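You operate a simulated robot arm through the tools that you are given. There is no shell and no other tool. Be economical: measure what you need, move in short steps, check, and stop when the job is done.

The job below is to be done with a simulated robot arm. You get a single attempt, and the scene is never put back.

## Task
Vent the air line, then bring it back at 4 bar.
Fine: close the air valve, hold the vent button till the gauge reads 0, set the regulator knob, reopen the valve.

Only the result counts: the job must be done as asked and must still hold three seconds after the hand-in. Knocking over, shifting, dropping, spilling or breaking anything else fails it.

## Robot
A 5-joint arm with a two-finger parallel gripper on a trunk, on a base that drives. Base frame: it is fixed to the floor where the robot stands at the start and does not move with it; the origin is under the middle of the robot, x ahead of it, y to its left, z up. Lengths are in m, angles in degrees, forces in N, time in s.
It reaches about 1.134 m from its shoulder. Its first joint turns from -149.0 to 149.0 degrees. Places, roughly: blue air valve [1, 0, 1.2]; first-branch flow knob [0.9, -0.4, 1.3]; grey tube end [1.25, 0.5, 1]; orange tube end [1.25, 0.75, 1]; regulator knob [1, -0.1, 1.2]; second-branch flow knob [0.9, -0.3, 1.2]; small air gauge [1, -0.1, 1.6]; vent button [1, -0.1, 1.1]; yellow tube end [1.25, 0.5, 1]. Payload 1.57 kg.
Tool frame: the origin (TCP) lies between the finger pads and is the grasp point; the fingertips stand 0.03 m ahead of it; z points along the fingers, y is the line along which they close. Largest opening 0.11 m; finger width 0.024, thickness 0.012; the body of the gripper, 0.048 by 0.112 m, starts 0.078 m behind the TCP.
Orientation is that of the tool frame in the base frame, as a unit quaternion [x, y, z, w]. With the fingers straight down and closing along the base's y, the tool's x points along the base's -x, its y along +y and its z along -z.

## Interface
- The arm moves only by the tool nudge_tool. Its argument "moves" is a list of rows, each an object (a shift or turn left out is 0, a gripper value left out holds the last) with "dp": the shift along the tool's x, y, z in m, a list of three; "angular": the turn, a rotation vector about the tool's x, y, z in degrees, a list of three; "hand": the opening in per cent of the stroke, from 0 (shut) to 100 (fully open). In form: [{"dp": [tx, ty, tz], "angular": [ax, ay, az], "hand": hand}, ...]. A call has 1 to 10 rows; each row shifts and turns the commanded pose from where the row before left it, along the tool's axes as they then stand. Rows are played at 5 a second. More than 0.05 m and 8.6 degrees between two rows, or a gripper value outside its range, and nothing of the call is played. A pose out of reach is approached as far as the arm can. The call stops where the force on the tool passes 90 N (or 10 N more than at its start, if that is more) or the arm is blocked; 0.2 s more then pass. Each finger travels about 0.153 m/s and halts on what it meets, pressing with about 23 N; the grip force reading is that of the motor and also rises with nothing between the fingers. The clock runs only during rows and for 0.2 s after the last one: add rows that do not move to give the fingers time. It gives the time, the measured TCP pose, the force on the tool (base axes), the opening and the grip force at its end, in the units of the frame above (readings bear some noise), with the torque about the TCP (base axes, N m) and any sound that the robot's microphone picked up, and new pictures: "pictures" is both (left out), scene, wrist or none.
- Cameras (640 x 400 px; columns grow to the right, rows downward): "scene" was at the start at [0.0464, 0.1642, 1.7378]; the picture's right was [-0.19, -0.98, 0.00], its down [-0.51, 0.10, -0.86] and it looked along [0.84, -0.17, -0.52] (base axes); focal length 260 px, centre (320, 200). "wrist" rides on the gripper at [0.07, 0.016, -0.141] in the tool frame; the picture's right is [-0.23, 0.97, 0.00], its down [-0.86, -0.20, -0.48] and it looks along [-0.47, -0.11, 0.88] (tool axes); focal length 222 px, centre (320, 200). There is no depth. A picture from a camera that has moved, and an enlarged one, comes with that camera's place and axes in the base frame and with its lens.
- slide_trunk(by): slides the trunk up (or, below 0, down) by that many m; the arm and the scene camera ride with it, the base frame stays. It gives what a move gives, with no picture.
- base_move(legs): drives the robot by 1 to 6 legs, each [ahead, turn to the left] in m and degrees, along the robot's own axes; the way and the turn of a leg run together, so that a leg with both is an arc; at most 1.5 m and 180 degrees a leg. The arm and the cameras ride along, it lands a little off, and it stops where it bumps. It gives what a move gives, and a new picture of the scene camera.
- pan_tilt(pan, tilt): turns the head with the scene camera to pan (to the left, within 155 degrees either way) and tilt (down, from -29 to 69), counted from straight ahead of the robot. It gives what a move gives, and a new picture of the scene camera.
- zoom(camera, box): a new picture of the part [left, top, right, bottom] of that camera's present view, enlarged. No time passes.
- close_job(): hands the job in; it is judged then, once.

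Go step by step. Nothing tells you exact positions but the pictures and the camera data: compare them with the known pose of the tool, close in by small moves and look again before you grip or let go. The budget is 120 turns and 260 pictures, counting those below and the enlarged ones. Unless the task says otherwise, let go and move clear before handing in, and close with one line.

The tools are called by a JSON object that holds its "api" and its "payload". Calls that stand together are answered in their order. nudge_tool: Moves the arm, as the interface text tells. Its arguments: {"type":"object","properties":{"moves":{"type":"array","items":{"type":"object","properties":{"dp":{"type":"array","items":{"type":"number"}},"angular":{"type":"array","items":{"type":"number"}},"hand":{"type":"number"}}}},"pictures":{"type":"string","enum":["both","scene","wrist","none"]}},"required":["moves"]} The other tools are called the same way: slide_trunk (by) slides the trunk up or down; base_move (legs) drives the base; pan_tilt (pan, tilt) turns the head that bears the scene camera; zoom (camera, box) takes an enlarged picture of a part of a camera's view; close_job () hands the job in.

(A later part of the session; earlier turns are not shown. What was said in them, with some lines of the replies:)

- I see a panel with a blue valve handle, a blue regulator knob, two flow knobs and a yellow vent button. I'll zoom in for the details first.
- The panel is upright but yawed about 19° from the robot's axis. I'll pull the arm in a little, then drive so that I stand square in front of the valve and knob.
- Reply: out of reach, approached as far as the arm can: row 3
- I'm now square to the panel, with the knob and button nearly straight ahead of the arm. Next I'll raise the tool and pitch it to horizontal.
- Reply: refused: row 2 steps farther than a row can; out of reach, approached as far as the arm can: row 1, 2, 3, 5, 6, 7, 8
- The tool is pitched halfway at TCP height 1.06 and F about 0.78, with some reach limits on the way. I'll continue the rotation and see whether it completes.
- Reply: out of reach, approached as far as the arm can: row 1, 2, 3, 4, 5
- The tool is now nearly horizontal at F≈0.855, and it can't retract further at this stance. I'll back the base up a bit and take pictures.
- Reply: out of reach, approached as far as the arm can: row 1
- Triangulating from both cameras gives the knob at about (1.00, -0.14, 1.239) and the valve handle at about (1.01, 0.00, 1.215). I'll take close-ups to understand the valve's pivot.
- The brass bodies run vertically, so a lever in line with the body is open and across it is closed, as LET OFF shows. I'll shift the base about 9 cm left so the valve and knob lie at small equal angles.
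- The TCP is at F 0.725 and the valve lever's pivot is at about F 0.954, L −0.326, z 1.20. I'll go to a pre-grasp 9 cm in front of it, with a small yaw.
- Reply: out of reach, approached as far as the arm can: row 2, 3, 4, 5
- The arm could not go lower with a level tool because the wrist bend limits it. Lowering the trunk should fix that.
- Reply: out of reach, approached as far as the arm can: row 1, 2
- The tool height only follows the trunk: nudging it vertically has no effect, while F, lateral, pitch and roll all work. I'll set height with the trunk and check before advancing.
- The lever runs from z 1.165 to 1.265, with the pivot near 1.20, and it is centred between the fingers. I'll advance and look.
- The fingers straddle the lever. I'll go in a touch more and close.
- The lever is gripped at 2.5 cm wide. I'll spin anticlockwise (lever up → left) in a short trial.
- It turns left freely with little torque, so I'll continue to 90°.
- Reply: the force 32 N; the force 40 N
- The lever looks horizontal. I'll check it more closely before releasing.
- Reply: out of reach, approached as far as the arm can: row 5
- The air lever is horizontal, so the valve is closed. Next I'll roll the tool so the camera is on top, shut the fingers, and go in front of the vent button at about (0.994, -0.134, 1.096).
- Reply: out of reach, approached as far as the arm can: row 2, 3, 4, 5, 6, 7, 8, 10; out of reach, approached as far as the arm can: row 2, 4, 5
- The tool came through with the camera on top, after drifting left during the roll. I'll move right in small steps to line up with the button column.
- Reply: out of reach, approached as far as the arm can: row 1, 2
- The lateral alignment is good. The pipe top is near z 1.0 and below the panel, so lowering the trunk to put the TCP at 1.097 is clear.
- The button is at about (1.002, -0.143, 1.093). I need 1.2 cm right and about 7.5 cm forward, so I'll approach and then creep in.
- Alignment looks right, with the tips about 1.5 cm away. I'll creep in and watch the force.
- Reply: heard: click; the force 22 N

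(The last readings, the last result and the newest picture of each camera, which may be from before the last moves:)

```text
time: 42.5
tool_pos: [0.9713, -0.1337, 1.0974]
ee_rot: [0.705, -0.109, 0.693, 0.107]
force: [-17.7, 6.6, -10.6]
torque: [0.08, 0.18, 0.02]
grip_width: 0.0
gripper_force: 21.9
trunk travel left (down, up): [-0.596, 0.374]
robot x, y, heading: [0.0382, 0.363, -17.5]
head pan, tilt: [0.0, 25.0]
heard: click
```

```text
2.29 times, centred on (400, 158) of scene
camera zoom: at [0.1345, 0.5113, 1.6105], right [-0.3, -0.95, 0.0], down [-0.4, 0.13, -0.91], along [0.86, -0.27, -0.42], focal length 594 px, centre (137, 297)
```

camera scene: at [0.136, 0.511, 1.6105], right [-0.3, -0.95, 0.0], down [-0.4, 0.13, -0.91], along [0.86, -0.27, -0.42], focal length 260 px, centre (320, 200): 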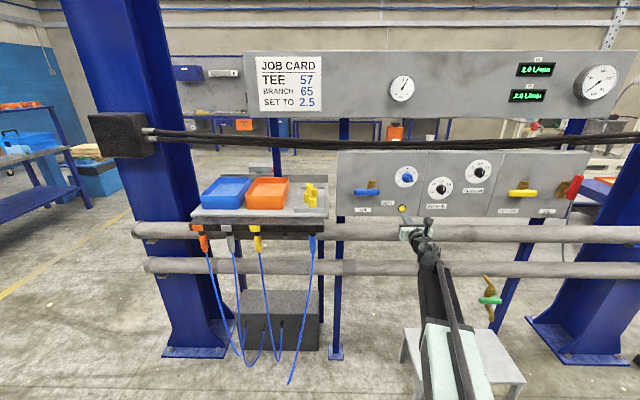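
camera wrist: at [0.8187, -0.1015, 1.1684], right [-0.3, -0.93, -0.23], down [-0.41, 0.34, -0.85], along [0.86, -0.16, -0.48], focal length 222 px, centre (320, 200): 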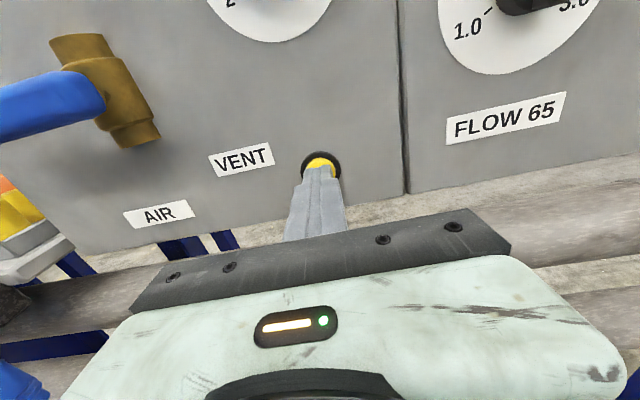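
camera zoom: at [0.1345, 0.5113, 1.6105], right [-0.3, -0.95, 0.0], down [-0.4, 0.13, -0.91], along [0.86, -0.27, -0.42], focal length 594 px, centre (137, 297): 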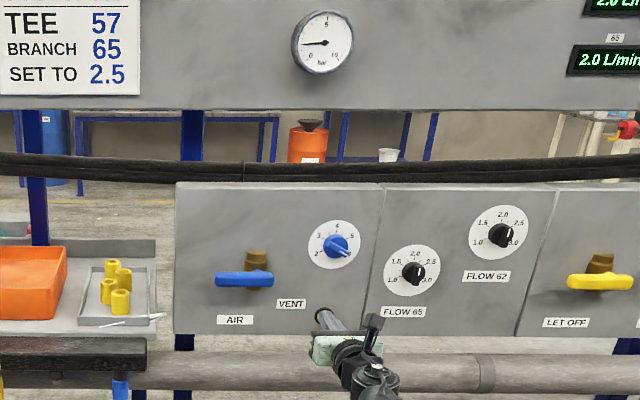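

The button clicked and the gauge is falling. I'll hold.

{"api": "nudge_tool", "payload": {"moves": [{}, {}, {}, {}, {}, {}, {}, {}, {}, {}], "pictures": "none"}}

{"api": "zoom", "payload": {"camera": "scene", "box": [380, 68, 425, 108]}}

```text
time: 44.7
tool_pos: [0.9718, -0.132, 1.0979]
ee_rot: [0.704, -0.111, 0.693, 0.109]
force: [-18.8, 4.8, -5.2]
torque: [-0.03, 0.05, -0.06]
grip_width: 0.0
gripper_force: 21.6
trunk travel left (down, up): [-0.596, 0.374]
robot x, y, heading: [0.0369, 0.3604, -17.5]
head pan, tilt: [0.0, 25.0]
```

```text
10.00 times, centred on (402, 88) of scene
camera zoom: at [0.1339, 0.5114, 1.6106], right [-0.3, -0.95, 0.0], down [-0.4, 0.13, -0.91], along [0.86, -0.27, -0.42], focal length 2599 px, centre (-505, 1320)
```

zoom: 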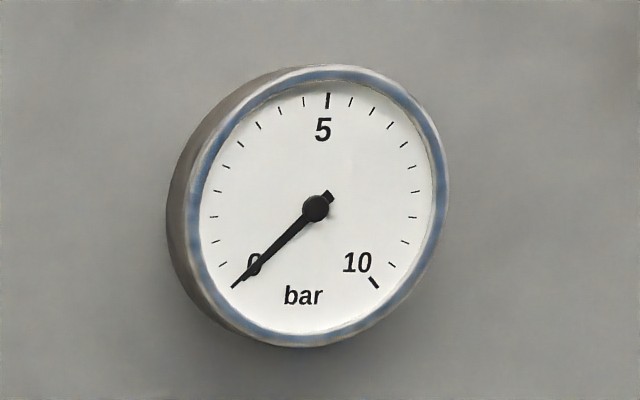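

The gauge reads 0. I'll hold two more seconds, then back off and raise to the knob's height.

{"api": "nudge_tool", "payload": {"moves": [{}, {}, {}, {}, {}, {}, {}, {}, {}, {}], "pictures": "none"}}

{"api": "nudge_tool", "payload": {"moves": [{"dp": [0, 0, -0.04]}, {"dp": [0, 0, -0.04]}, {"dp": [0, 0, -0.02]}, {"hand": 60}, {}], "pictures": "none"}}

{"api": "slide_trunk", "payload": {"by": 0.143}}

{"api": "zoom", "payload": {"camera": "wrist", "box": [160, 0, 480, 200]}}

{"api": "zoom", "payload": {"camera": "scene", "box": [340, 80, 460, 245]}}

```text
time: 46.9
tool_pos: [0.9713, -0.132, 1.0985]
ee_rot: [0.704, -0.109, 0.694, 0.107]
force: [-18.0, 4.0, -2.7]
torque: [-0.04, -0.01, -0.08]
grip_width: 0.0001
gripper_force: 21.3
trunk travel left (down, up): [-0.596, 0.374]
robot x, y, heading: [0.0389, 0.365, -17.7]
head pan, tilt: [0.0, 25.0]
```

```text
time: 48.1
tool_pos: [0.8778, -0.1035, 1.0976]
ee_rot: [0.704, -0.11, 0.694, 0.108]
force: [0.2, 0.6, -0.3]
torque: [0.01, 0.01, -0.01]
grip_width: 0.0658
gripper_force: 0.0
trunk travel left (down, up): [-0.596, 0.374]
robot x, y, heading: [0.0384, 0.3628, -17.7]
head pan, tilt: [0.0, 25.0]
```

```text
time: 49.8
tool_pos: [0.8774, -0.1029, 1.24]
ee_rot: [0.704, -0.109, 0.694, 0.107]
force: [0.0, 0.4, -0.1]
torque: [-0.02, -0.03, 0.0]
grip_width: 0.066
gripper_force: 0.0
trunk travel left (down, up): [-0.739, 0.231]
robot x, y, heading: [0.0372, 0.3643, -17.5]
head pan, tilt: [0.0, 25.0]
```

```text
2.00 times, centred on (320, 100) of wrist
camera zoom: at [0.7387, -0.0764, 1.3117], right [-0.3, -0.93, -0.23], down [-0.41, 0.34, -0.85], along [0.86, -0.16, -0.48], focal length 444 px, centre (320, 400)
```

zoom: 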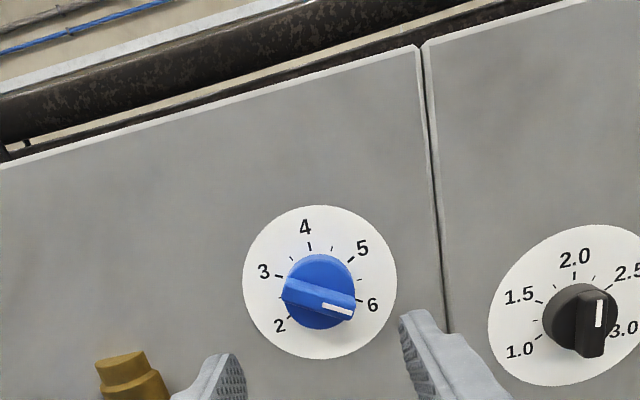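

```text
2.42 times, centred on (400, 162) of scene
camera zoom: at [0.1359, 0.511, 1.7535], right [-0.3, -0.95, 0.0], down [-0.4, 0.13, -0.91], along [0.86, -0.27, -0.42], focal length 630 px, centre (126, 291)
```

zoom: 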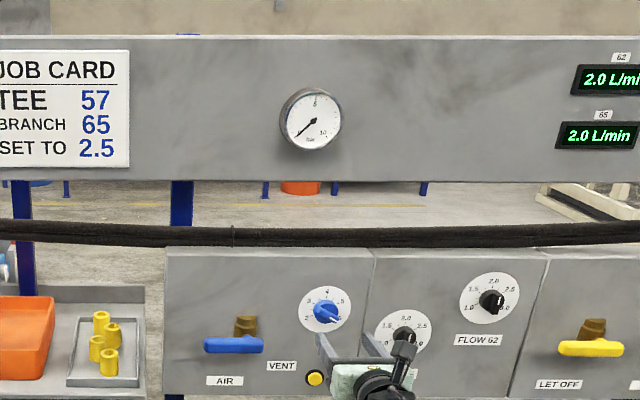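

The line is vented (gauge at 0) and the knob is straight ahead at (1.00, -0.142, 1.238), pointing at 6. I'll roll the tool clockwise so the fingers close across its bar, and check for drift.

{"api": "nudge_tool", "payload": {"moves": [{"angular": [0, 0, 8.5]}, {"angular": [0, 0, 8.5]}, {"angular": [0, 0, 8.5]}, {"angular": [0, 0, 8.5]}, {"angular": [0, 0, 8.5]}, {"angular": [0, 0, 8.5]}, {}], "pictures": "none"}}

```text
time: 51.4
tool_pos: [0.8771, -0.1034, 1.2395]
ee_rot: [0.588, -0.403, 0.672, -0.201]
force: [-0.3, -0.2, 0.2]
torque: [-0.01, 0.0, -0.02]
grip_width: 0.066
gripper_force: 0.0
trunk travel left (down, up): [-0.739, 0.231]
robot x, y, heading: [0.0399, 0.3615, -17.6]
head pan, tilt: [0.0, 25.0]
```

{"api": "nudge_tool", "payload": {"moves": [{"angular": [0, 0, 8.25]}, {"angular": [0, 0, 8.25]}, {"angular": [0, 0, 8.25]}, {"angular": [0, 0, 8.25]}, {"angular": [0, 0, 8.25]}, {"angular": [0, 0, 8.25]}, {"angular": [0, 0, 8.25]}, {"angular": [0, 0, 8.25]}, {}]}}

{"api": "zoom", "payload": {"camera": "scene", "box": [360, 190, 440, 240]}}

```text
time: 53.4
tool_pos: [0.8775, -0.1025, 1.2403]
ee_rot: [-0.274, 0.658, -0.454, 0.536]
force: [-0.8, 0.1, -0.8]
torque: [-0.02, 0.01, 0.0]
grip_width: 0.0661
gripper_force: 0.1
trunk travel left (down, up): [-0.739, 0.231]
robot x, y, heading: [0.0406, 0.3645, -17.5]
head pan, tilt: [0.0, 25.0]
camera scene: at [0.1359, 0.5111, 1.7535], right [-0.3, -0.95, 0.0], down [-0.4, 0.13, -0.91], along [0.86, -0.27, -0.42], focal length 260 px, centre (320, 200)
camera wrist: at [0.7252, -0.1126, 1.1958], right [0.19, 0.62, -0.76], down [-0.24, 0.78, 0.57], along [0.95, 0.08, 0.3], focal length 222 px, centre (320, 200)
```

scene: 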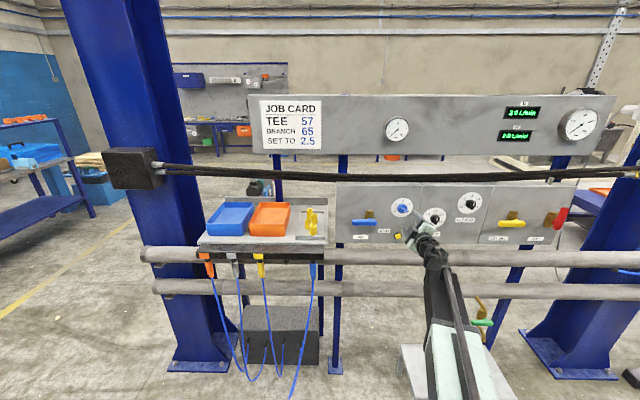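
wrist: 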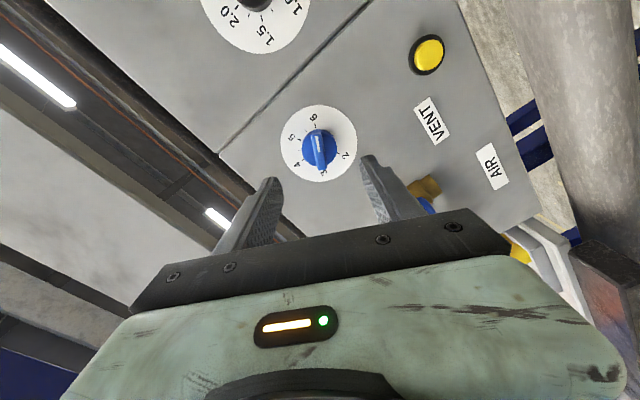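

```text
8.00 times, centred on (400, 215) of scene
camera zoom: at [0.1359, 0.5111, 1.7535], right [-0.3, -0.95, 0.0], down [-0.4, 0.13, -0.91], along [0.86, -0.27, -0.42], focal length 2079 px, centre (-320, 80)
```

zoom: 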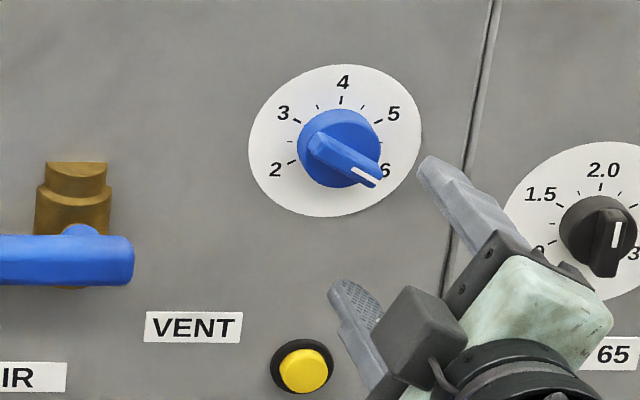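

The finger closing line is nearly perpendicular to the pointer bar. I'll advance partway and check.

{"api": "nudge_tool", "payload": {"moves": [{"dp": [0, 0, 0.03]}, {"dp": [0, 0, 0.03]}, {}], "pictures": "wrist"}}

{"api": "zoom", "payload": {"camera": "scene", "box": [360, 190, 440, 240]}}

```text
time: 54.2
tool_pos: [0.9346, -0.1216, 1.24]
ee_rot: [-0.275, 0.658, -0.453, 0.535]
force: [1.2, 0.2, 0.2]
torque: [0.01, -0.02, -0.01]
grip_width: 0.0657
gripper_force: 0.0
trunk travel left (down, up): [-0.739, 0.231]
robot x, y, heading: [0.0402, 0.3629, -17.7]
head pan, tilt: [0.0, 25.0]
camera wrist: at [0.7825, -0.1306, 1.1958], right [0.18, 0.62, -0.76], down [-0.24, 0.78, 0.57], along [0.95, 0.08, 0.29], focal length 222 px, centre (320, 200)
```

wrist: 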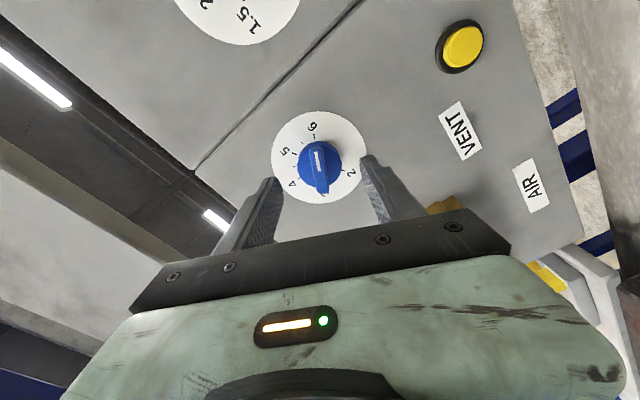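

```text
8.00 times, centred on (400, 215) of scene
camera zoom: at [0.1359, 0.5111, 1.7535], right [-0.3, -0.95, 0.0], down [-0.4, 0.13, -0.91], along [0.86, -0.27, -0.42], focal length 2079 px, centre (-320, 80)
```

zoom: 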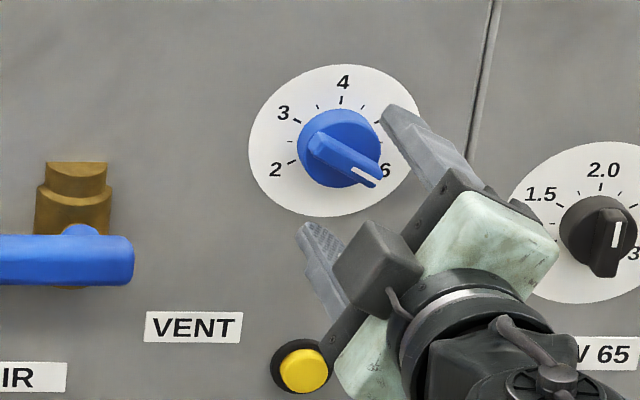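

{"api": "nudge_tool", "payload": {"moves": [{"dp": [0, 0, 0.015]}, {"dp": [0, 0, 0.013]}, {}], "pictures": "wrist"}}

{"api": "zoom", "payload": {"camera": "scene", "box": [360, 190, 440, 240]}}

```text
time: 55.0
tool_pos: [0.9615, -0.1304, 1.2404]
ee_rot: [-0.276, 0.658, -0.452, 0.535]
force: [0.2, 0.0, 0.2]
torque: [0.04, -0.06, -0.01]
grip_width: 0.0658
gripper_force: 0.2
trunk travel left (down, up): [-0.739, 0.231]
robot x, y, heading: [0.0403, 0.3623, -17.6]
head pan, tilt: [0.0, 25.0]
camera wrist: at [0.8096, -0.1395, 1.1958], right [0.18, 0.62, -0.76], down [-0.24, 0.78, 0.57], along [0.95, 0.08, 0.29], focal length 222 px, centre (320, 200)
```

wrist: 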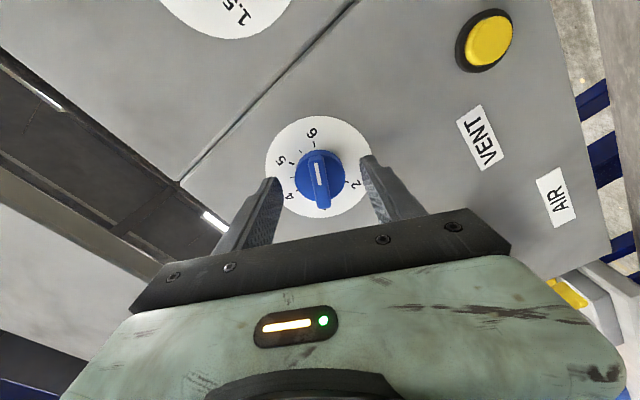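

```text
8.00 times, centred on (400, 215) of scene
camera zoom: at [0.1359, 0.5111, 1.7535], right [-0.3, -0.95, 0.0], down [-0.4, 0.13, -0.91], along [0.86, -0.27, -0.42], focal length 2079 px, centre (-320, 80)
```

zoom: 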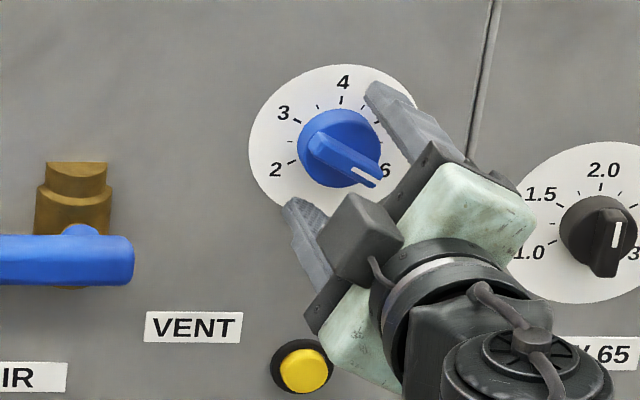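

{"api": "nudge_tool", "payload": {"moves": [{"hand": 30}, {"hand": 8}, {}, {}], "pictures": "wrist"}}

{"api": "zoom", "payload": {"camera": "scene", "box": [360, 190, 440, 240]}}

```text
time: 56.0
tool_pos: [0.9615, -0.1303, 1.2403]
ee_rot: [-0.275, 0.658, -0.454, 0.535]
force: [4.2, -1.6, 3.6]
torque: [-0.18, -0.28, -0.13]
grip_width: 0.0414
gripper_force: 45.1
trunk travel left (down, up): [-0.739, 0.231]
robot x, y, heading: [0.0368, 0.3619, -17.6]
head pan, tilt: [0.0, 25.0]
camera wrist: at [0.8096, -0.1396, 1.1958], right [0.18, 0.62, -0.76], down [-0.24, 0.78, 0.57], along [0.95, 0.08, 0.29], focal length 222 px, centre (320, 200)
```

wrist: 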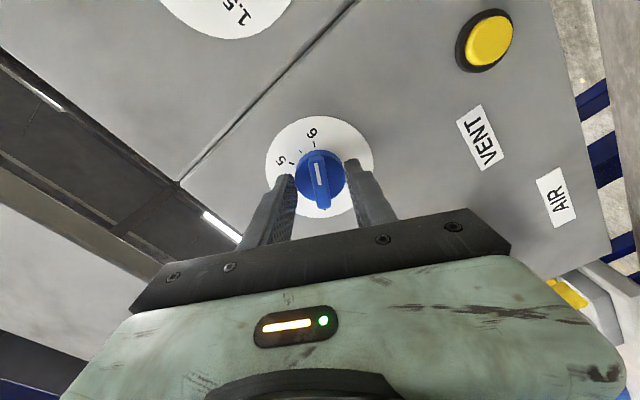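

```text
8.00 times, centred on (400, 215) of scene
camera zoom: at [0.136, 0.5111, 1.7536], right [-0.3, -0.95, 0.0], down [-0.4, 0.13, -0.91], along [0.86, -0.27, -0.42], focal length 2079 px, centre (-320, 80)
```

zoom: 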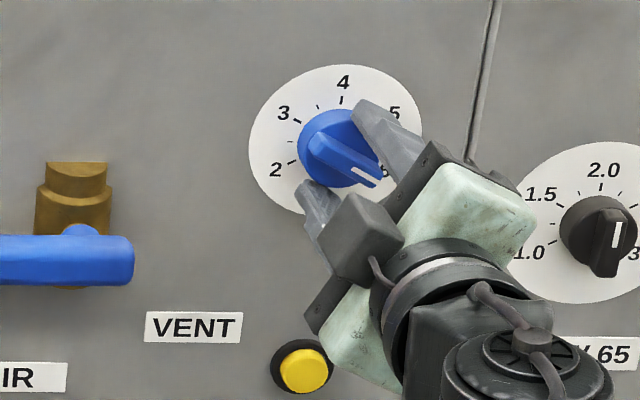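

I'm gripping the round knob body (4.1 cm). I'll test a turn anticlockwise.

{"api": "nudge_tool", "payload": {"moves": [{"angular": [0, 0, -7]}, {"angular": [0, 0, -7]}, {"angular": [0, 0, -7]}, {}], "pictures": "none"}}

{"api": "zoom", "payload": {"camera": "scene", "box": [360, 190, 440, 240]}}

```text
time: 57.0
tool_pos: [0.9616, -0.1292, 1.2402]
ee_rot: [-0.39, 0.597, -0.544, 0.442]
force: [14.4, -8.6, 18.3]
torque: [-0.23, -0.72, -0.85]
grip_width: 0.0414
gripper_force: 45.4
trunk travel left (down, up): [-0.739, 0.231]
robot x, y, heading: [0.0423, 0.3598, -17.5]
head pan, tilt: [0.0, 25.0]
```

```text
8.00 times, centred on (400, 215) of scene
camera zoom: at [0.1356, 0.511, 1.7537], right [-0.3, -0.95, 0.0], down [-0.4, 0.13, -0.91], along [0.86, -0.27, -0.42], focal length 2079 px, centre (-320, 80)
```

zoom: 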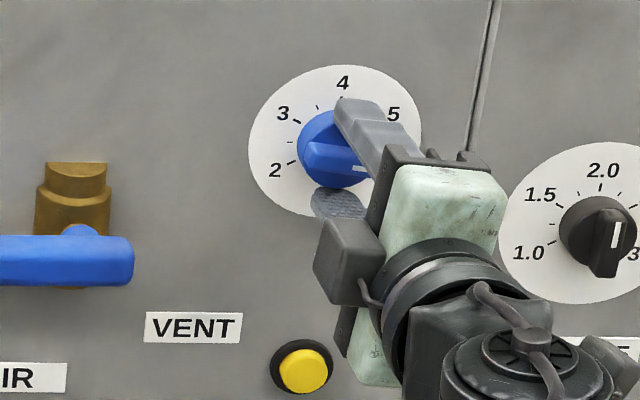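

The knob follows. I'll continue about 80° and then check.

{"api": "nudge_tool", "payload": {"moves": [{"angular": [0, 0, -8]}, {"angular": [0, 0, -8]}, {"angular": [0, 0, -8]}, {"angular": [0, 0, -8]}, {"angular": [0, 0, -8]}, {}], "pictures": "none"}}

{"api": "nudge_tool", "payload": {"moves": [{"angular": [0, 0, -8]}, {"angular": [0, 0, -8]}, {"angular": [0, 0, -8]}, {"angular": [0, 0, -8]}, {"angular": [0, 0, -8]}, {}], "pictures": "wrist"}}

{"api": "zoom", "payload": {"camera": "scene", "box": [360, 190, 440, 240]}}

```text
time: 58.4
tool_pos: [0.9613, -0.1292, 1.2401]
ee_rot: [0.571, -0.428, 0.662, -0.23]
force: [31.1, -17.0, 39.6]
torque: [-0.26, -0.93, -0.27]
grip_width: 0.0417
gripper_force: 45.2
trunk travel left (down, up): [-0.739, 0.231]
robot x, y, heading: [0.039, 0.3624, -17.8]
head pan, tilt: [0.0, 25.0]
```

```text
time: 59.8
tool_pos: [0.9607, -0.1276, 1.2407]
ee_rot: [0.683, -0.206, 0.701, 0.011]
force: [3.6, -3.1, 10.0]
torque: [-0.07, -0.26, -0.16]
grip_width: 0.0414
gripper_force: 45.2
trunk travel left (down, up): [-0.739, 0.231]
robot x, y, heading: [0.0392, 0.3603, -17.6]
head pan, tilt: [0.0, 25.0]
camera wrist: at [0.8165, -0.1202, 1.3046], right [-0.27, -0.83, -0.48], down [-0.34, 0.55, -0.76], along [0.9, -0.04, -0.43], focal length 222 px, centre (320, 200)
```

wrist: 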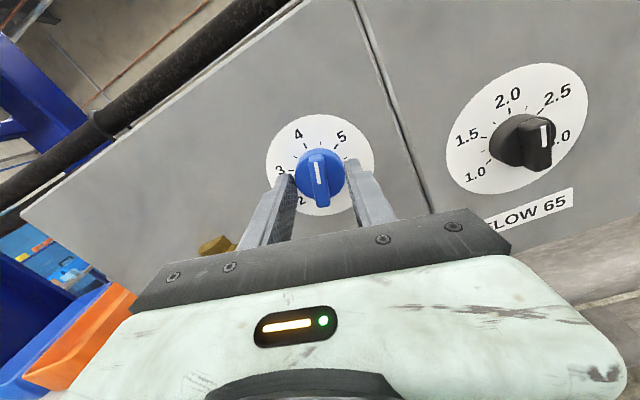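

```text
8.00 times, centred on (400, 215) of scene
camera zoom: at [0.1351, 0.5114, 1.7533], right [-0.3, -0.95, 0.0], down [-0.4, 0.13, -0.91], along [0.86, -0.27, -0.42], focal length 2079 px, centre (-320, 80)
```

zoom: 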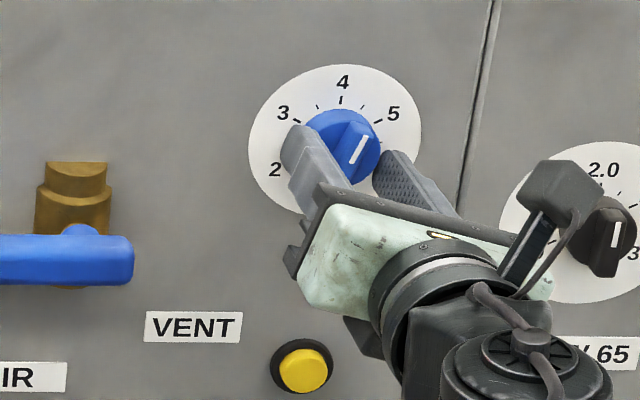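

{"api": "nudge_tool", "payload": {"moves": [{"angular": [0, 0, -6]}, {"angular": [0, 0, -6]}, {"angular": [0, 0, -5]}, {}], "pictures": "none"}}

{"api": "zoom", "payload": {"camera": "wrist", "box": [240, 90, 400, 230]}}

{"api": "zoom", "payload": {"camera": "scene", "box": [380, 190, 430, 225]}}

```text
time: 60.8
tool_pos: [0.962, -0.1295, 1.2402]
ee_rot: [0.706, -0.103, 0.692, 0.114]
force: [-6.1, 3.5, -4.8]
torque: [0.03, 0.07, -0.16]
grip_width: 0.0416
gripper_force: 45.1
trunk travel left (down, up): [-0.739, 0.231]
robot x, y, heading: [0.0399, 0.3647, -17.8]
head pan, tilt: [0.0, 25.0]
```

```text
2.86 times, centred on (320, 160) of wrist
camera zoom: at [0.8225, -0.1015, 1.312], right [-0.3, -0.93, -0.21], down [-0.41, 0.32, -0.85], along [0.86, -0.17, -0.48], focal length 635 px, centre (320, 314)
```

zoom: 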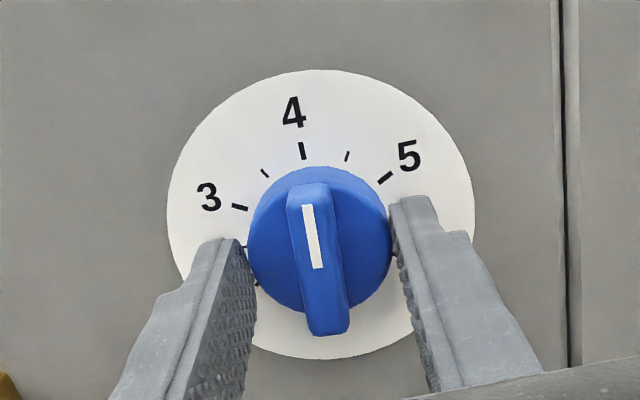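

```text
11.43 times, centred on (405, 208) of scene
camera zoom: at [0.1354, 0.5112, 1.7534], right [-0.3, -0.95, 0.0], down [-0.4, 0.13, -0.91], along [0.86, -0.27, -0.42], focal length 2970 px, centre (-651, 114)
```

zoom: 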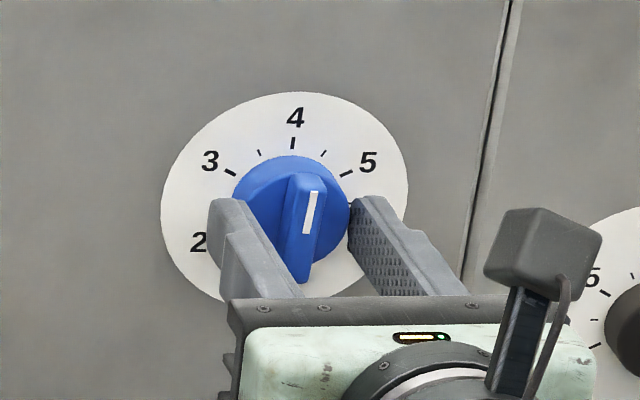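

The pointer is about 2–4° clockwise of the 4 mark. I'll trim −3°, then check.

{"api": "nudge_tool", "payload": {"moves": [{"angular": [0, 0, -3]}, {}], "pictures": "none"}}

{"api": "zoom", "payload": {"camera": "scene", "box": [390, 195, 420, 215]}}

{"api": "zoom", "payload": {"camera": "wrist", "box": [240, 90, 400, 230]}}

```text
time: 61.4
tool_pos: [0.961, -0.1288, 1.2399]
ee_rot: [0.708, -0.085, 0.689, 0.132]
force: [-8.8, 4.3, -8.2]
torque: [0.09, 0.25, -0.21]
grip_width: 0.0416
gripper_force: 44.8
trunk travel left (down, up): [-0.739, 0.231]
robot x, y, heading: [0.0435, 0.3636, -17.6]
head pan, tilt: [0.0, 25.0]
```

```text
16.00 times, centred on (405, 205) of scene
camera zoom: at [0.1355, 0.5112, 1.7534], right [-0.3, -0.95, 0.0], down [-0.4, 0.13, -0.91], along [0.86, -0.27, -0.42], focal length 4159 px, centre (-1040, 120)
```

zoom: 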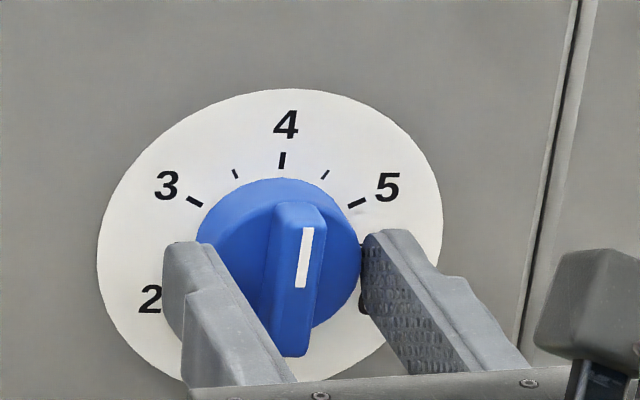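

```text
2.86 times, centred on (320, 160) of wrist
camera zoom: at [0.8237, -0.0981, 1.3127], right [-0.3, -0.94, -0.16], down [-0.43, 0.28, -0.86], along [0.85, -0.19, -0.49], focal length 635 px, centre (320, 314)
```

zoom: 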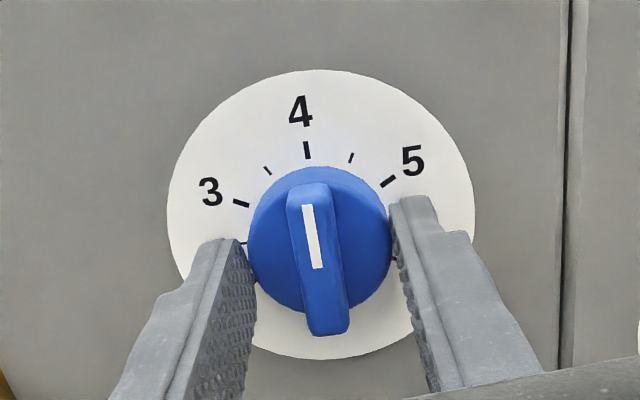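

The pointer is now on 4 within about a degree. I'll release and back off.

{"api": "nudge_tool", "payload": {"moves": [{"hand": 60}, {}, {}, {"dp": [0, 0, -0.04]}, {"dp": [0, 0, -0.04]}, {}], "pictures": "none"}}

{"api": "zoom", "payload": {"camera": "scene", "box": [390, 195, 420, 215]}}

{"api": "zoom", "payload": {"camera": "wrist", "box": [160, 0, 480, 200]}}

```text
time: 62.8
tool_pos: [0.8836, -0.1051, 1.2398]
ee_rot: [0.708, -0.085, 0.689, 0.132]
force: [0.6, -0.4, 0.6]
torque: [-0.01, 0.0, 0.0]
grip_width: 0.0658
gripper_force: 0.0
trunk travel left (down, up): [-0.739, 0.231]
robot x, y, heading: [0.0417, 0.3625, -17.5]
head pan, tilt: [0.0, 25.0]
```

```text
16.00 times, centred on (405, 205) of scene
camera zoom: at [0.1358, 0.511, 1.7535], right [-0.3, -0.95, 0.0], down [-0.4, 0.13, -0.91], along [0.86, -0.27, -0.42], focal length 4159 px, centre (-1040, 120)
```

zoom: 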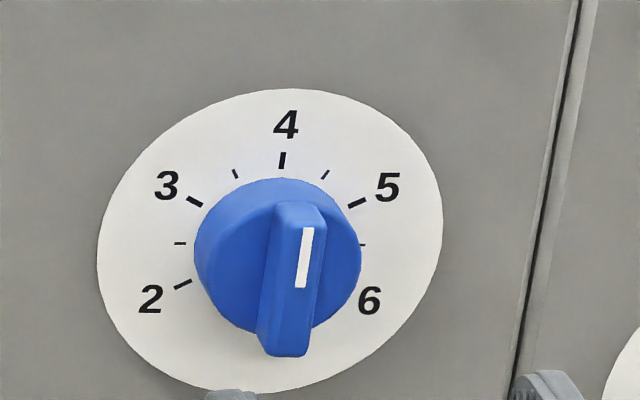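

```text
2.00 times, centred on (320, 100) of wrist
camera zoom: at [0.7458, -0.0745, 1.3126], right [-0.3, -0.94, -0.16], down [-0.43, 0.28, -0.86], along [0.85, -0.19, -0.49], focal length 444 px, centre (320, 400)
```

zoom: 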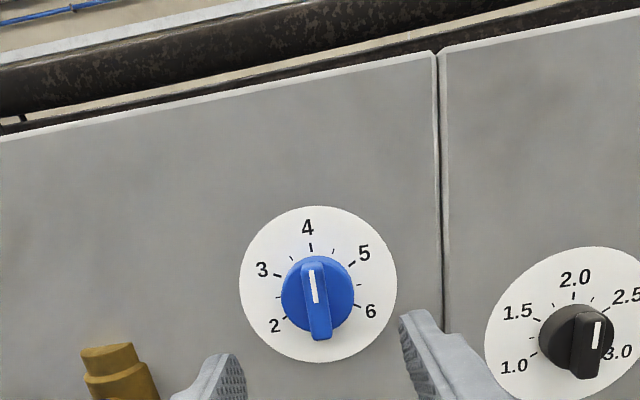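

The regulator is set at 4. Now I'll go back to the valve: roll 94° clockwise so the fingers close vertically, then shift to the lever pivot.

{"api": "nudge_tool", "payload": {"moves": [{"angular": [0, 0, 8.5]}, {"angular": [0, 0, 8.5]}, {"angular": [0, 0, 8.5]}, {"angular": [0, 0, 8.5]}, {"angular": [0, 0, 8.5]}, {"angular": [0, 0, 8.5]}, {"angular": [0, 0, 8.5]}, {"angular": [0, 0, 8.5]}, {"angular": [0, 0, 8.5]}, {"angular": [0, 0, 8.5]}], "pictures": "none"}}

{"api": "nudge_tool", "payload": {"moves": [{"angular": [0, 0, 8.5]}, {}], "pictures": "none"}}

{"api": "slide_trunk", "payload": {"by": -0.039}}

```text
time: 65.0
tool_pos: [0.8862, -0.1056, 1.2408]
ee_rot: [0.463, -0.541, 0.596, -0.37]
force: [0.0, -0.7, -0.1]
torque: [-0.01, 0.02, -0.01]
grip_width: 0.0657
gripper_force: 0.0
trunk travel left (down, up): [-0.739, 0.231]
robot x, y, heading: [0.0377, 0.3665, -17.6]
head pan, tilt: [0.0, 25.0]
```

```text
time: 65.6
tool_pos: [0.8865, -0.1052, 1.2403]
ee_rot: [-0.422, 0.573, -0.568, 0.412]
force: [-0.5, -0.4, -0.5]
torque: [0.05, -0.02, 0.02]
grip_width: 0.066
gripper_force: 0.0
trunk travel left (down, up): [-0.739, 0.231]
robot x, y, heading: [0.0389, 0.3643, -17.7]
head pan, tilt: [0.0, 25.0]
```

```text
time: 66.5
tool_pos: [0.8856, -0.1061, 1.2015]
ee_rot: [-0.423, 0.573, -0.569, 0.412]
force: [0.9, 0.4, -0.3]
torque: [0.01, 0.0, -0.01]
grip_width: 0.0659
gripper_force: 0.1
trunk travel left (down, up): [-0.7, 0.27]
robot x, y, heading: [0.0377, 0.3622, -17.6]
head pan, tilt: [0.0, 25.0]
```

{"api": "nudge_tool", "payload": {"moves": [{"dp": [-0.048, 0, 0]}, {"dp": [-0.048, 0, 0]}, {"dp": [-0.047, 0, 0]}, {}]}}

{"api": "zoom", "payload": {"camera": "scene", "box": [340, 190, 420, 240]}}

```text
time: 67.5
tool_pos: [0.9284, 0.0313, 1.2008]
ee_rot: [-0.423, 0.574, -0.568, 0.411]
force: [0.2, -0.6, 0.1]
torque: [0.02, 0.0, -0.02]
grip_width: 0.066
gripper_force: 0.1
trunk travel left (down, up): [-0.7, 0.27]
robot x, y, heading: [0.037, 0.3648, -17.8]
head pan, tilt: [0.0, 25.0]
camera scene: at [0.136, 0.5115, 1.7145], right [-0.3, -0.95, 0.0], down [-0.4, 0.13, -0.91], along [0.86, -0.27, -0.42], focal length 260 px, centre (320, 200)
camera wrist: at [0.7731, 0.0064, 1.1872], right [0.05, 0.21, -0.98], down [-0.19, 0.96, 0.2], along [0.98, 0.18, 0.09], focal length 222 px, centre (320, 200)
```

scene: 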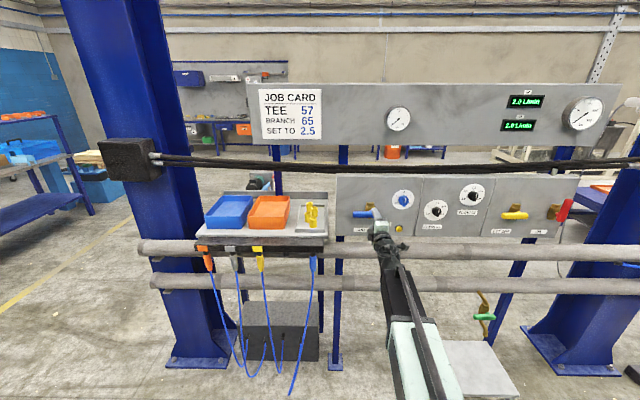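
wrist: 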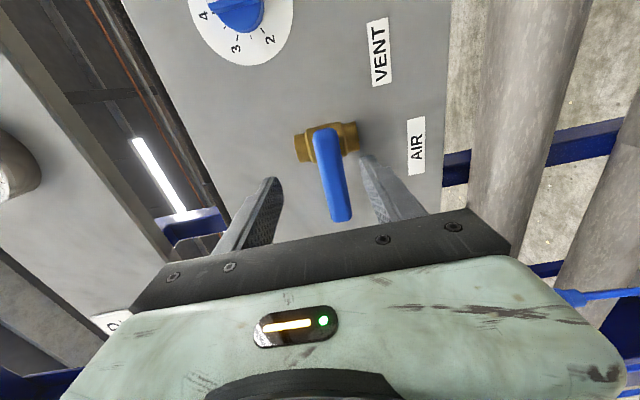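

```text
8.00 times, centred on (380, 215) of scene
camera zoom: at [0.136, 0.5115, 1.7145], right [-0.3, -0.95, 0.0], down [-0.4, 0.13, -0.91], along [0.86, -0.27, -0.42], focal length 2079 px, centre (-160, 80)
```

zoom: 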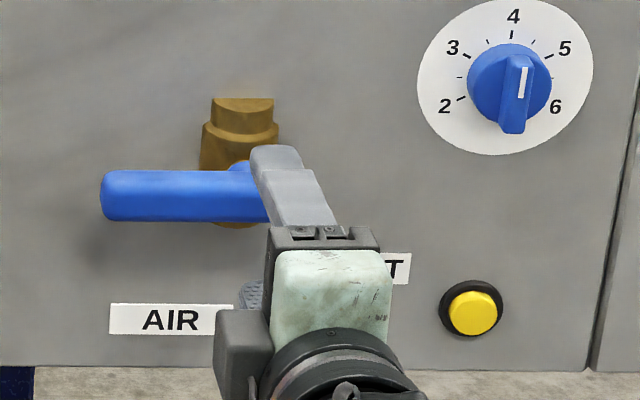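

The lever axis is near z 1.19, so I'll lower 1 cm and advance around it.

{"api": "slide_trunk", "payload": {"by": -0.01}}

{"api": "nudge_tool", "payload": {"moves": [{"dp": [0, 0, 0.03]}, {"dp": [0, 0, 0.02]}, {}], "pictures": "wrist"}}

{"api": "zoom", "payload": {"camera": "scene", "box": [340, 190, 420, 240]}}

```text
time: 68.0
tool_pos: [0.9287, 0.0294, 1.1899]
ee_rot: [-0.423, 0.574, -0.568, 0.411]
force: [-0.2, 0.2, -0.8]
torque: [0.02, 0.01, -0.02]
grip_width: 0.0659
gripper_force: 0.0
trunk travel left (down, up): [-0.69, 0.28]
robot x, y, heading: [0.0369, 0.3603, -17.8]
head pan, tilt: [0.0, 25.0]
```

```text
time: 68.8
tool_pos: [0.9778, 0.0164, 1.1896]
ee_rot: [-0.424, 0.574, -0.567, 0.411]
force: [0.1, 0.2, -0.1]
torque: [0.02, -0.01, -0.01]
grip_width: 0.0661
gripper_force: 0.1
trunk travel left (down, up): [-0.69, 0.28]
robot x, y, heading: [0.0406, 0.3591, -17.2]
head pan, tilt: [0.0, 25.0]
camera wrist: at [0.8209, -0.0082, 1.1769], right [0.05, 0.21, -0.98], down [-0.19, 0.96, 0.2], along [0.98, 0.18, 0.09], focal length 222 px, centre (320, 200)
```

wrist: 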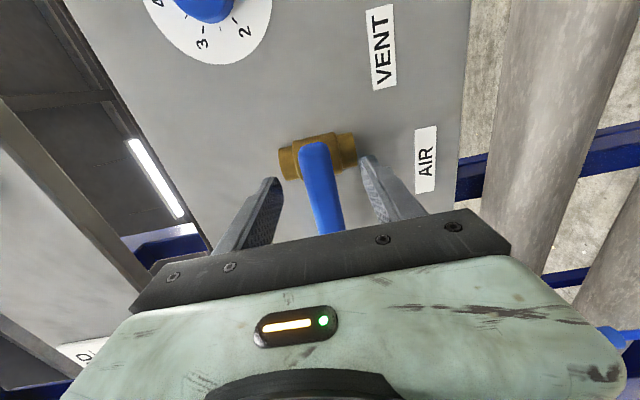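

```text
8.00 times, centred on (380, 215) of scene
camera zoom: at [0.1359, 0.5111, 1.7045], right [-0.3, -0.95, 0.0], down [-0.4, 0.13, -0.91], along [0.86, -0.27, -0.42], focal length 2079 px, centre (-160, 80)
```

zoom: 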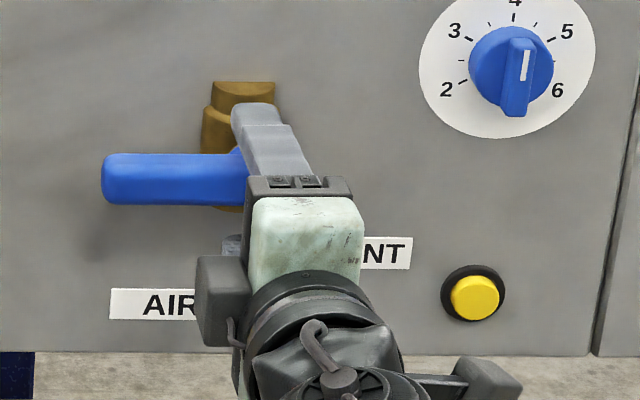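

The fingers straddle the lever. I'll advance 1.2 cm and close.

{"api": "nudge_tool", "payload": {"moves": [{"dp": [0, 0, 0.012]}, {"hand": 10}, {}, {}], "pictures": "none"}}

{"api": "zoom", "payload": {"camera": "scene", "box": [340, 190, 420, 240]}}

```text
time: 69.8
tool_pos: [0.9892, 0.0111, 1.1904]
ee_rot: [-0.424, 0.575, -0.567, 0.411]
force: [11.8, -3.5, 10.8]
torque: [0.07, -0.15, -0.04]
grip_width: 0.0245
gripper_force: 36.2
trunk travel left (down, up): [-0.69, 0.28]
robot x, y, heading: [0.0366, 0.3654, -17.7]
head pan, tilt: [0.0, 25.0]
```

```text
8.00 times, centred on (380, 215) of scene
camera zoom: at [0.1363, 0.511, 1.7047], right [-0.3, -0.95, 0.0], down [-0.4, 0.13, -0.91], along [0.86, -0.27, -0.42], focal length 2079 px, centre (-160, 80)
```

zoom: 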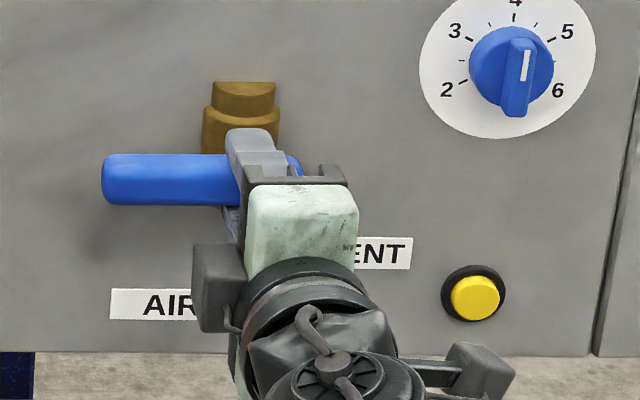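

The lever is gripped at 2.45 cm. I'll turn it clockwise back to vertical.

{"api": "nudge_tool", "payload": {"moves": [{"angular": [0, 0, 8]}, {"angular": [0, 0, 8]}, {"angular": [0, 0, 8]}, {"angular": [0, 0, 8]}, {"angular": [0, 0, 8]}, {}], "pictures": "none"}}

{"api": "zoom", "payload": {"camera": "scene", "box": [340, 190, 420, 240]}}

```text
time: 71.2
tool_pos: [0.9886, 0.0115, 1.1925]
ee_rot: [-0.199, 0.685, -0.393, 0.581]
force: [43.4, -11.3, 55.6]
torque: [-0.28, -0.44, 0.2]
grip_width: 0.0244
gripper_force: 36.7
trunk travel left (down, up): [-0.69, 0.28]
robot x, y, heading: [0.0407, 0.3624, -17.8]
head pan, tilt: [0.0, 25.0]
```

```text
8.00 times, centred on (380, 215) of scene
camera zoom: at [0.135, 0.5121, 1.7049], right [-0.3, -0.95, 0.0], down [-0.4, 0.13, -0.91], along [0.86, -0.27, -0.42], focal length 2079 px, centre (-160, 80)
```

zoom: 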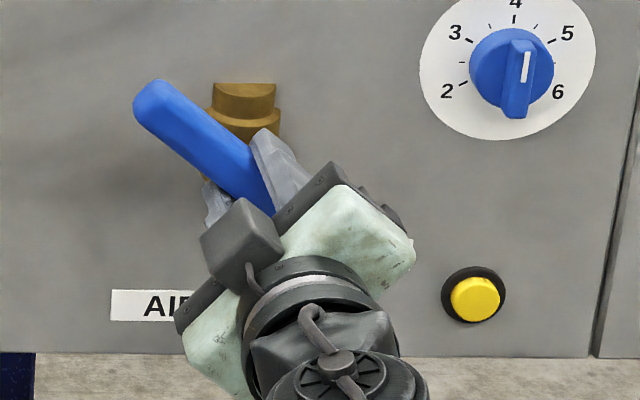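

The force is about 70 N, pushing up and inward. I'll relieve it by raising the trunk slightly and moving in a few mm before continuing.

{"api": "slide_trunk", "payload": {"by": 0.006}}

{"api": "nudge_tool", "payload": {"moves": [{"dp": [0, 0, 0.003]}, {}], "pictures": "none"}}

```text
time: 71.8
tool_pos: [0.9891, 0.0109, 1.1917]
ee_rot: [-0.204, 0.685, -0.391, 0.58]
force: [-44.0, 11.7, -66.6]
torque: [0.41, 1.33, 0.33]
grip_width: 0.0249
gripper_force: 36.2
trunk travel left (down, up): [-0.696, 0.274]
robot x, y, heading: [0.0398, 0.3589, -17.6]
head pan, tilt: [0.0, 25.0]
```

```text
time: 72.4
tool_pos: [0.9921, 0.0127, 1.1963]
ee_rot: [-0.205, 0.685, -0.39, 0.581]
force: [-52.2, 26.0, -68.7]
torque: [0.79, 1.35, 0.15]
grip_width: 0.0269
gripper_force: 37.0
trunk travel left (down, up): [-0.696, 0.274]
robot x, y, heading: [0.0412, 0.3601, -17.6]
head pan, tilt: [0.0, 25.0]
```

{"api": "slide_trunk", "payload": {"by": -0.004}}

{"api": "nudge_tool", "payload": {"moves": [{"dp": [0, 0, -0.003]}, {}], "pictures": "none"}}

```text
time: 72.9
tool_pos: [0.9924, 0.0118, 1.1948]
ee_rot: [-0.202, 0.684, -0.393, 0.58]
force: [-5.3, 17.3, -2.5]
torque: [-0.08, 0.12, 0.38]
grip_width: 0.0249
gripper_force: 37.0
trunk travel left (down, up): [-0.692, 0.278]
robot x, y, heading: [0.0394, 0.3624, -17.6]
head pan, tilt: [0.0, 25.0]
```

```text
time: 73.5
tool_pos: [0.9909, 0.0116, 1.1924]
ee_rot: [-0.202, 0.685, -0.393, 0.579]
force: [53.5, -2.8, 48.2]
torque: [-0.25, -0.29, 0.27]
grip_width: 0.0247
gripper_force: 36.3
trunk travel left (down, up): [-0.692, 0.278]
robot x, y, heading: [0.0401, 0.3657, -17.5]
head pan, tilt: [0.0, 25.0]
```

Undoing that last pull-back puts the force near zero, so I'll do that and continue the turn in small batches.

{"api": "nudge_tool", "payload": {"moves": [{"dp": [0, 0, 0.0025]}, {"angular": [0, 0, 7]}, {"angular": [0, 0, 7]}, {}], "pictures": "none"}}

```text
time: 74.5
tool_pos: [0.9903, 0.0108, 1.1933]
ee_rot: [-0.116, 0.704, -0.32, 0.623]
force: [28.2, 0.9, 36.3]
torque: [-0.19, -0.33, 0.04]
grip_width: 0.0243
gripper_force: 36.3
trunk travel left (down, up): [-0.692, 0.278]
robot x, y, heading: [0.0387, 0.3643, -17.5]
head pan, tilt: [0.0, 25.0]
```

{"api": "nudge_tool", "payload": {"moves": [{"dp": [0, 0, 0.001], "angular": [0, 0, 7]}, {"angular": [0, 0, 7]}, {"dp": [0, 0, 0.001], "angular": [0, 0, 7]}, {}], "pictures": "none"}}

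{"api": "zoom", "payload": {"camera": "scene", "box": [340, 90, 460, 240]}}

```text
time: 75.5
tool_pos: [0.9902, 0.0101, 1.1939]
ee_rot: [0.014, 0.713, -0.2, 0.672]
force: [-30.2, 13.5, -16.0]
torque: [0.08, 0.17, -0.07]
grip_width: 0.0245
gripper_force: 36.0
trunk travel left (down, up): [-0.692, 0.278]
robot x, y, heading: [0.041, 0.3626, -17.6]
head pan, tilt: [0.0, 25.0]
```

```text
2.67 times, centred on (400, 165) of scene
camera zoom: at [0.133, 0.5126, 1.706], right [-0.3, -0.95, 0.0], down [-0.4, 0.13, -0.91], along [0.86, -0.27, -0.42], focal length 693 px, centre (107, 293)
```

zoom: 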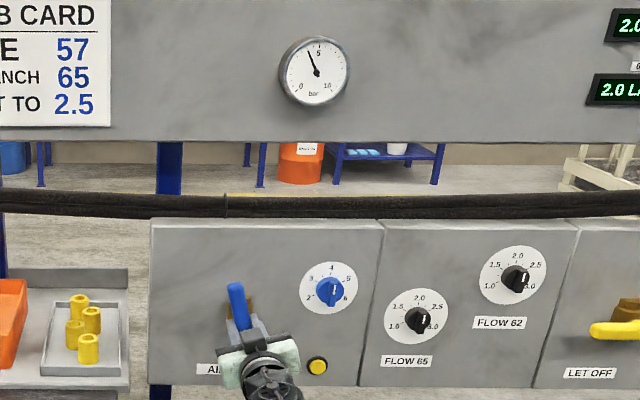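

The gauge is back at about 4 bar. I'll finish the last 15° so the lever is fully vertical.

{"api": "nudge_tool", "payload": {"moves": [{"angular": [0, 0, 6]}, {"angular": [0, 0, 6]}, {"angular": [0, 0, 4]}, {}], "pictures": "none"}}

{"api": "zoom", "payload": {"camera": "scene", "box": [340, 190, 420, 240]}}

```text
time: 76.5
tool_pos: [0.9901, 0.0094, 1.1935]
ee_rot: [0.114, 0.704, -0.105, 0.693]
force: [-50.8, 14.2, -37.7]
torque: [-0.09, 0.46, -0.05]
grip_width: 0.0248
gripper_force: 36.5
trunk travel left (down, up): [-0.692, 0.278]
robot x, y, heading: [0.0367, 0.3595, -17.5]
head pan, tilt: [0.0, 25.0]
```

```text
8.00 times, centred on (380, 215) of scene
camera zoom: at [0.1329, 0.5114, 1.7065], right [-0.3, -0.95, 0.0], down [-0.4, 0.13, -0.91], along [0.86, -0.27, -0.42], focal length 2079 px, centre (-160, 80)
```

zoom: 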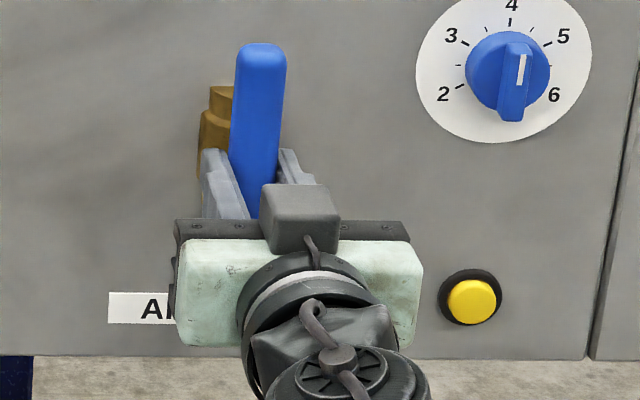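

The lever is vertical. I'll release and back straight out.

{"api": "nudge_tool", "payload": {"moves": [{"hand": 60}, {}, {}, {"dp": [0, 0, -0.04]}, {"dp": [0, 0, -0.04]}, {"dp": [0, 0, -0.03]}, {}, {}], "pictures": "scene"}}

{"api": "zoom", "payload": {"camera": "scene", "box": [375, 95, 425, 145]}}

{"api": "zoom", "payload": {"camera": "scene", "box": [340, 180, 420, 240]}}

```text
time: 78.3
tool_pos: [0.886, 0.0436, 1.1924]
ee_rot: [0.112, 0.703, -0.104, 0.694]
force: [-1.2, 0.0, 0.1]
torque: [-0.01, 0.02, 0.04]
grip_width: 0.0659
gripper_force: 0.1
trunk travel left (down, up): [-0.692, 0.278]
robot x, y, heading: [0.0378, 0.3581, -17.7]
head pan, tilt: [0.0, 25.0]
camera scene: at [0.136, 0.511, 1.7065], right [-0.3, -0.95, 0.0], down [-0.4, 0.13, -0.91], along [0.86, -0.27, -0.42], focal length 260 px, centre (320, 200)
```

scene: 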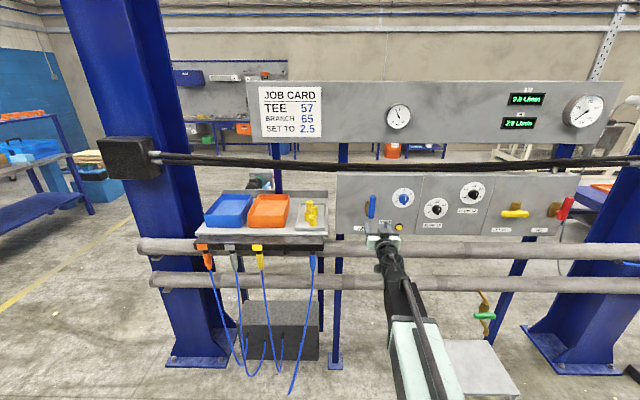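

```text
8.00 times, centred on (400, 120) of scene
camera zoom: at [0.136, 0.511, 1.7065], right [-0.3, -0.95, 0.0], down [-0.4, 0.13, -0.91], along [0.86, -0.27, -0.42], focal length 2079 px, centre (-320, 840)
```

zoom: 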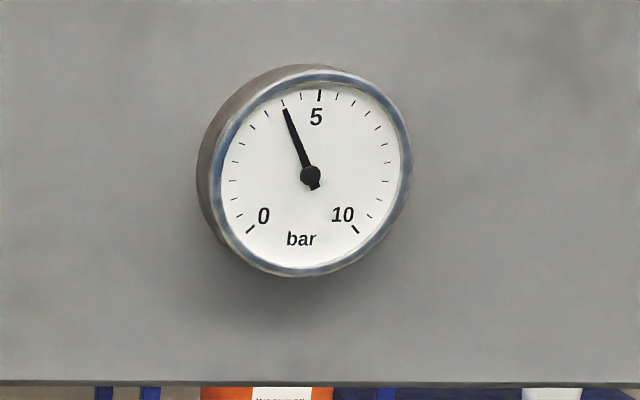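

```text
6.67 times, centred on (380, 210) of scene
camera zoom: at [0.136, 0.511, 1.7065], right [-0.3, -0.95, 0.0], down [-0.4, 0.13, -0.91], along [0.86, -0.27, -0.42], focal length 1733 px, centre (-80, 133)
```

zoom: 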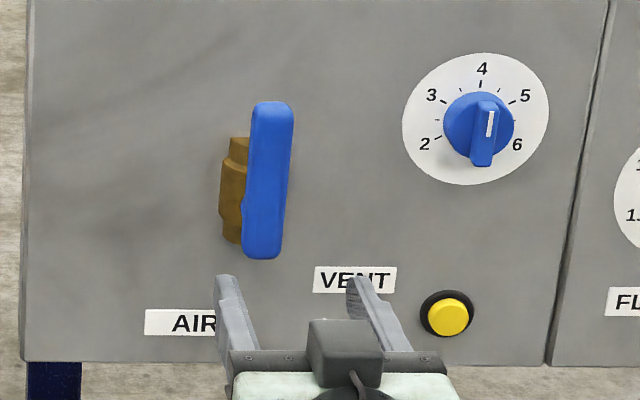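

The gauge needle is on the 4-bar mark, two half-bar ticks below 5. The lever is vertical (open), the knob is on 4, and the gripper is clear, so I'm handing in.

{"api": "close_job", "payload": {}}

```text
The job is handed in.
```

The air line was vented to 0 and is now back at 4 bar, with the air valve reopened and the regulator knob set on 4.
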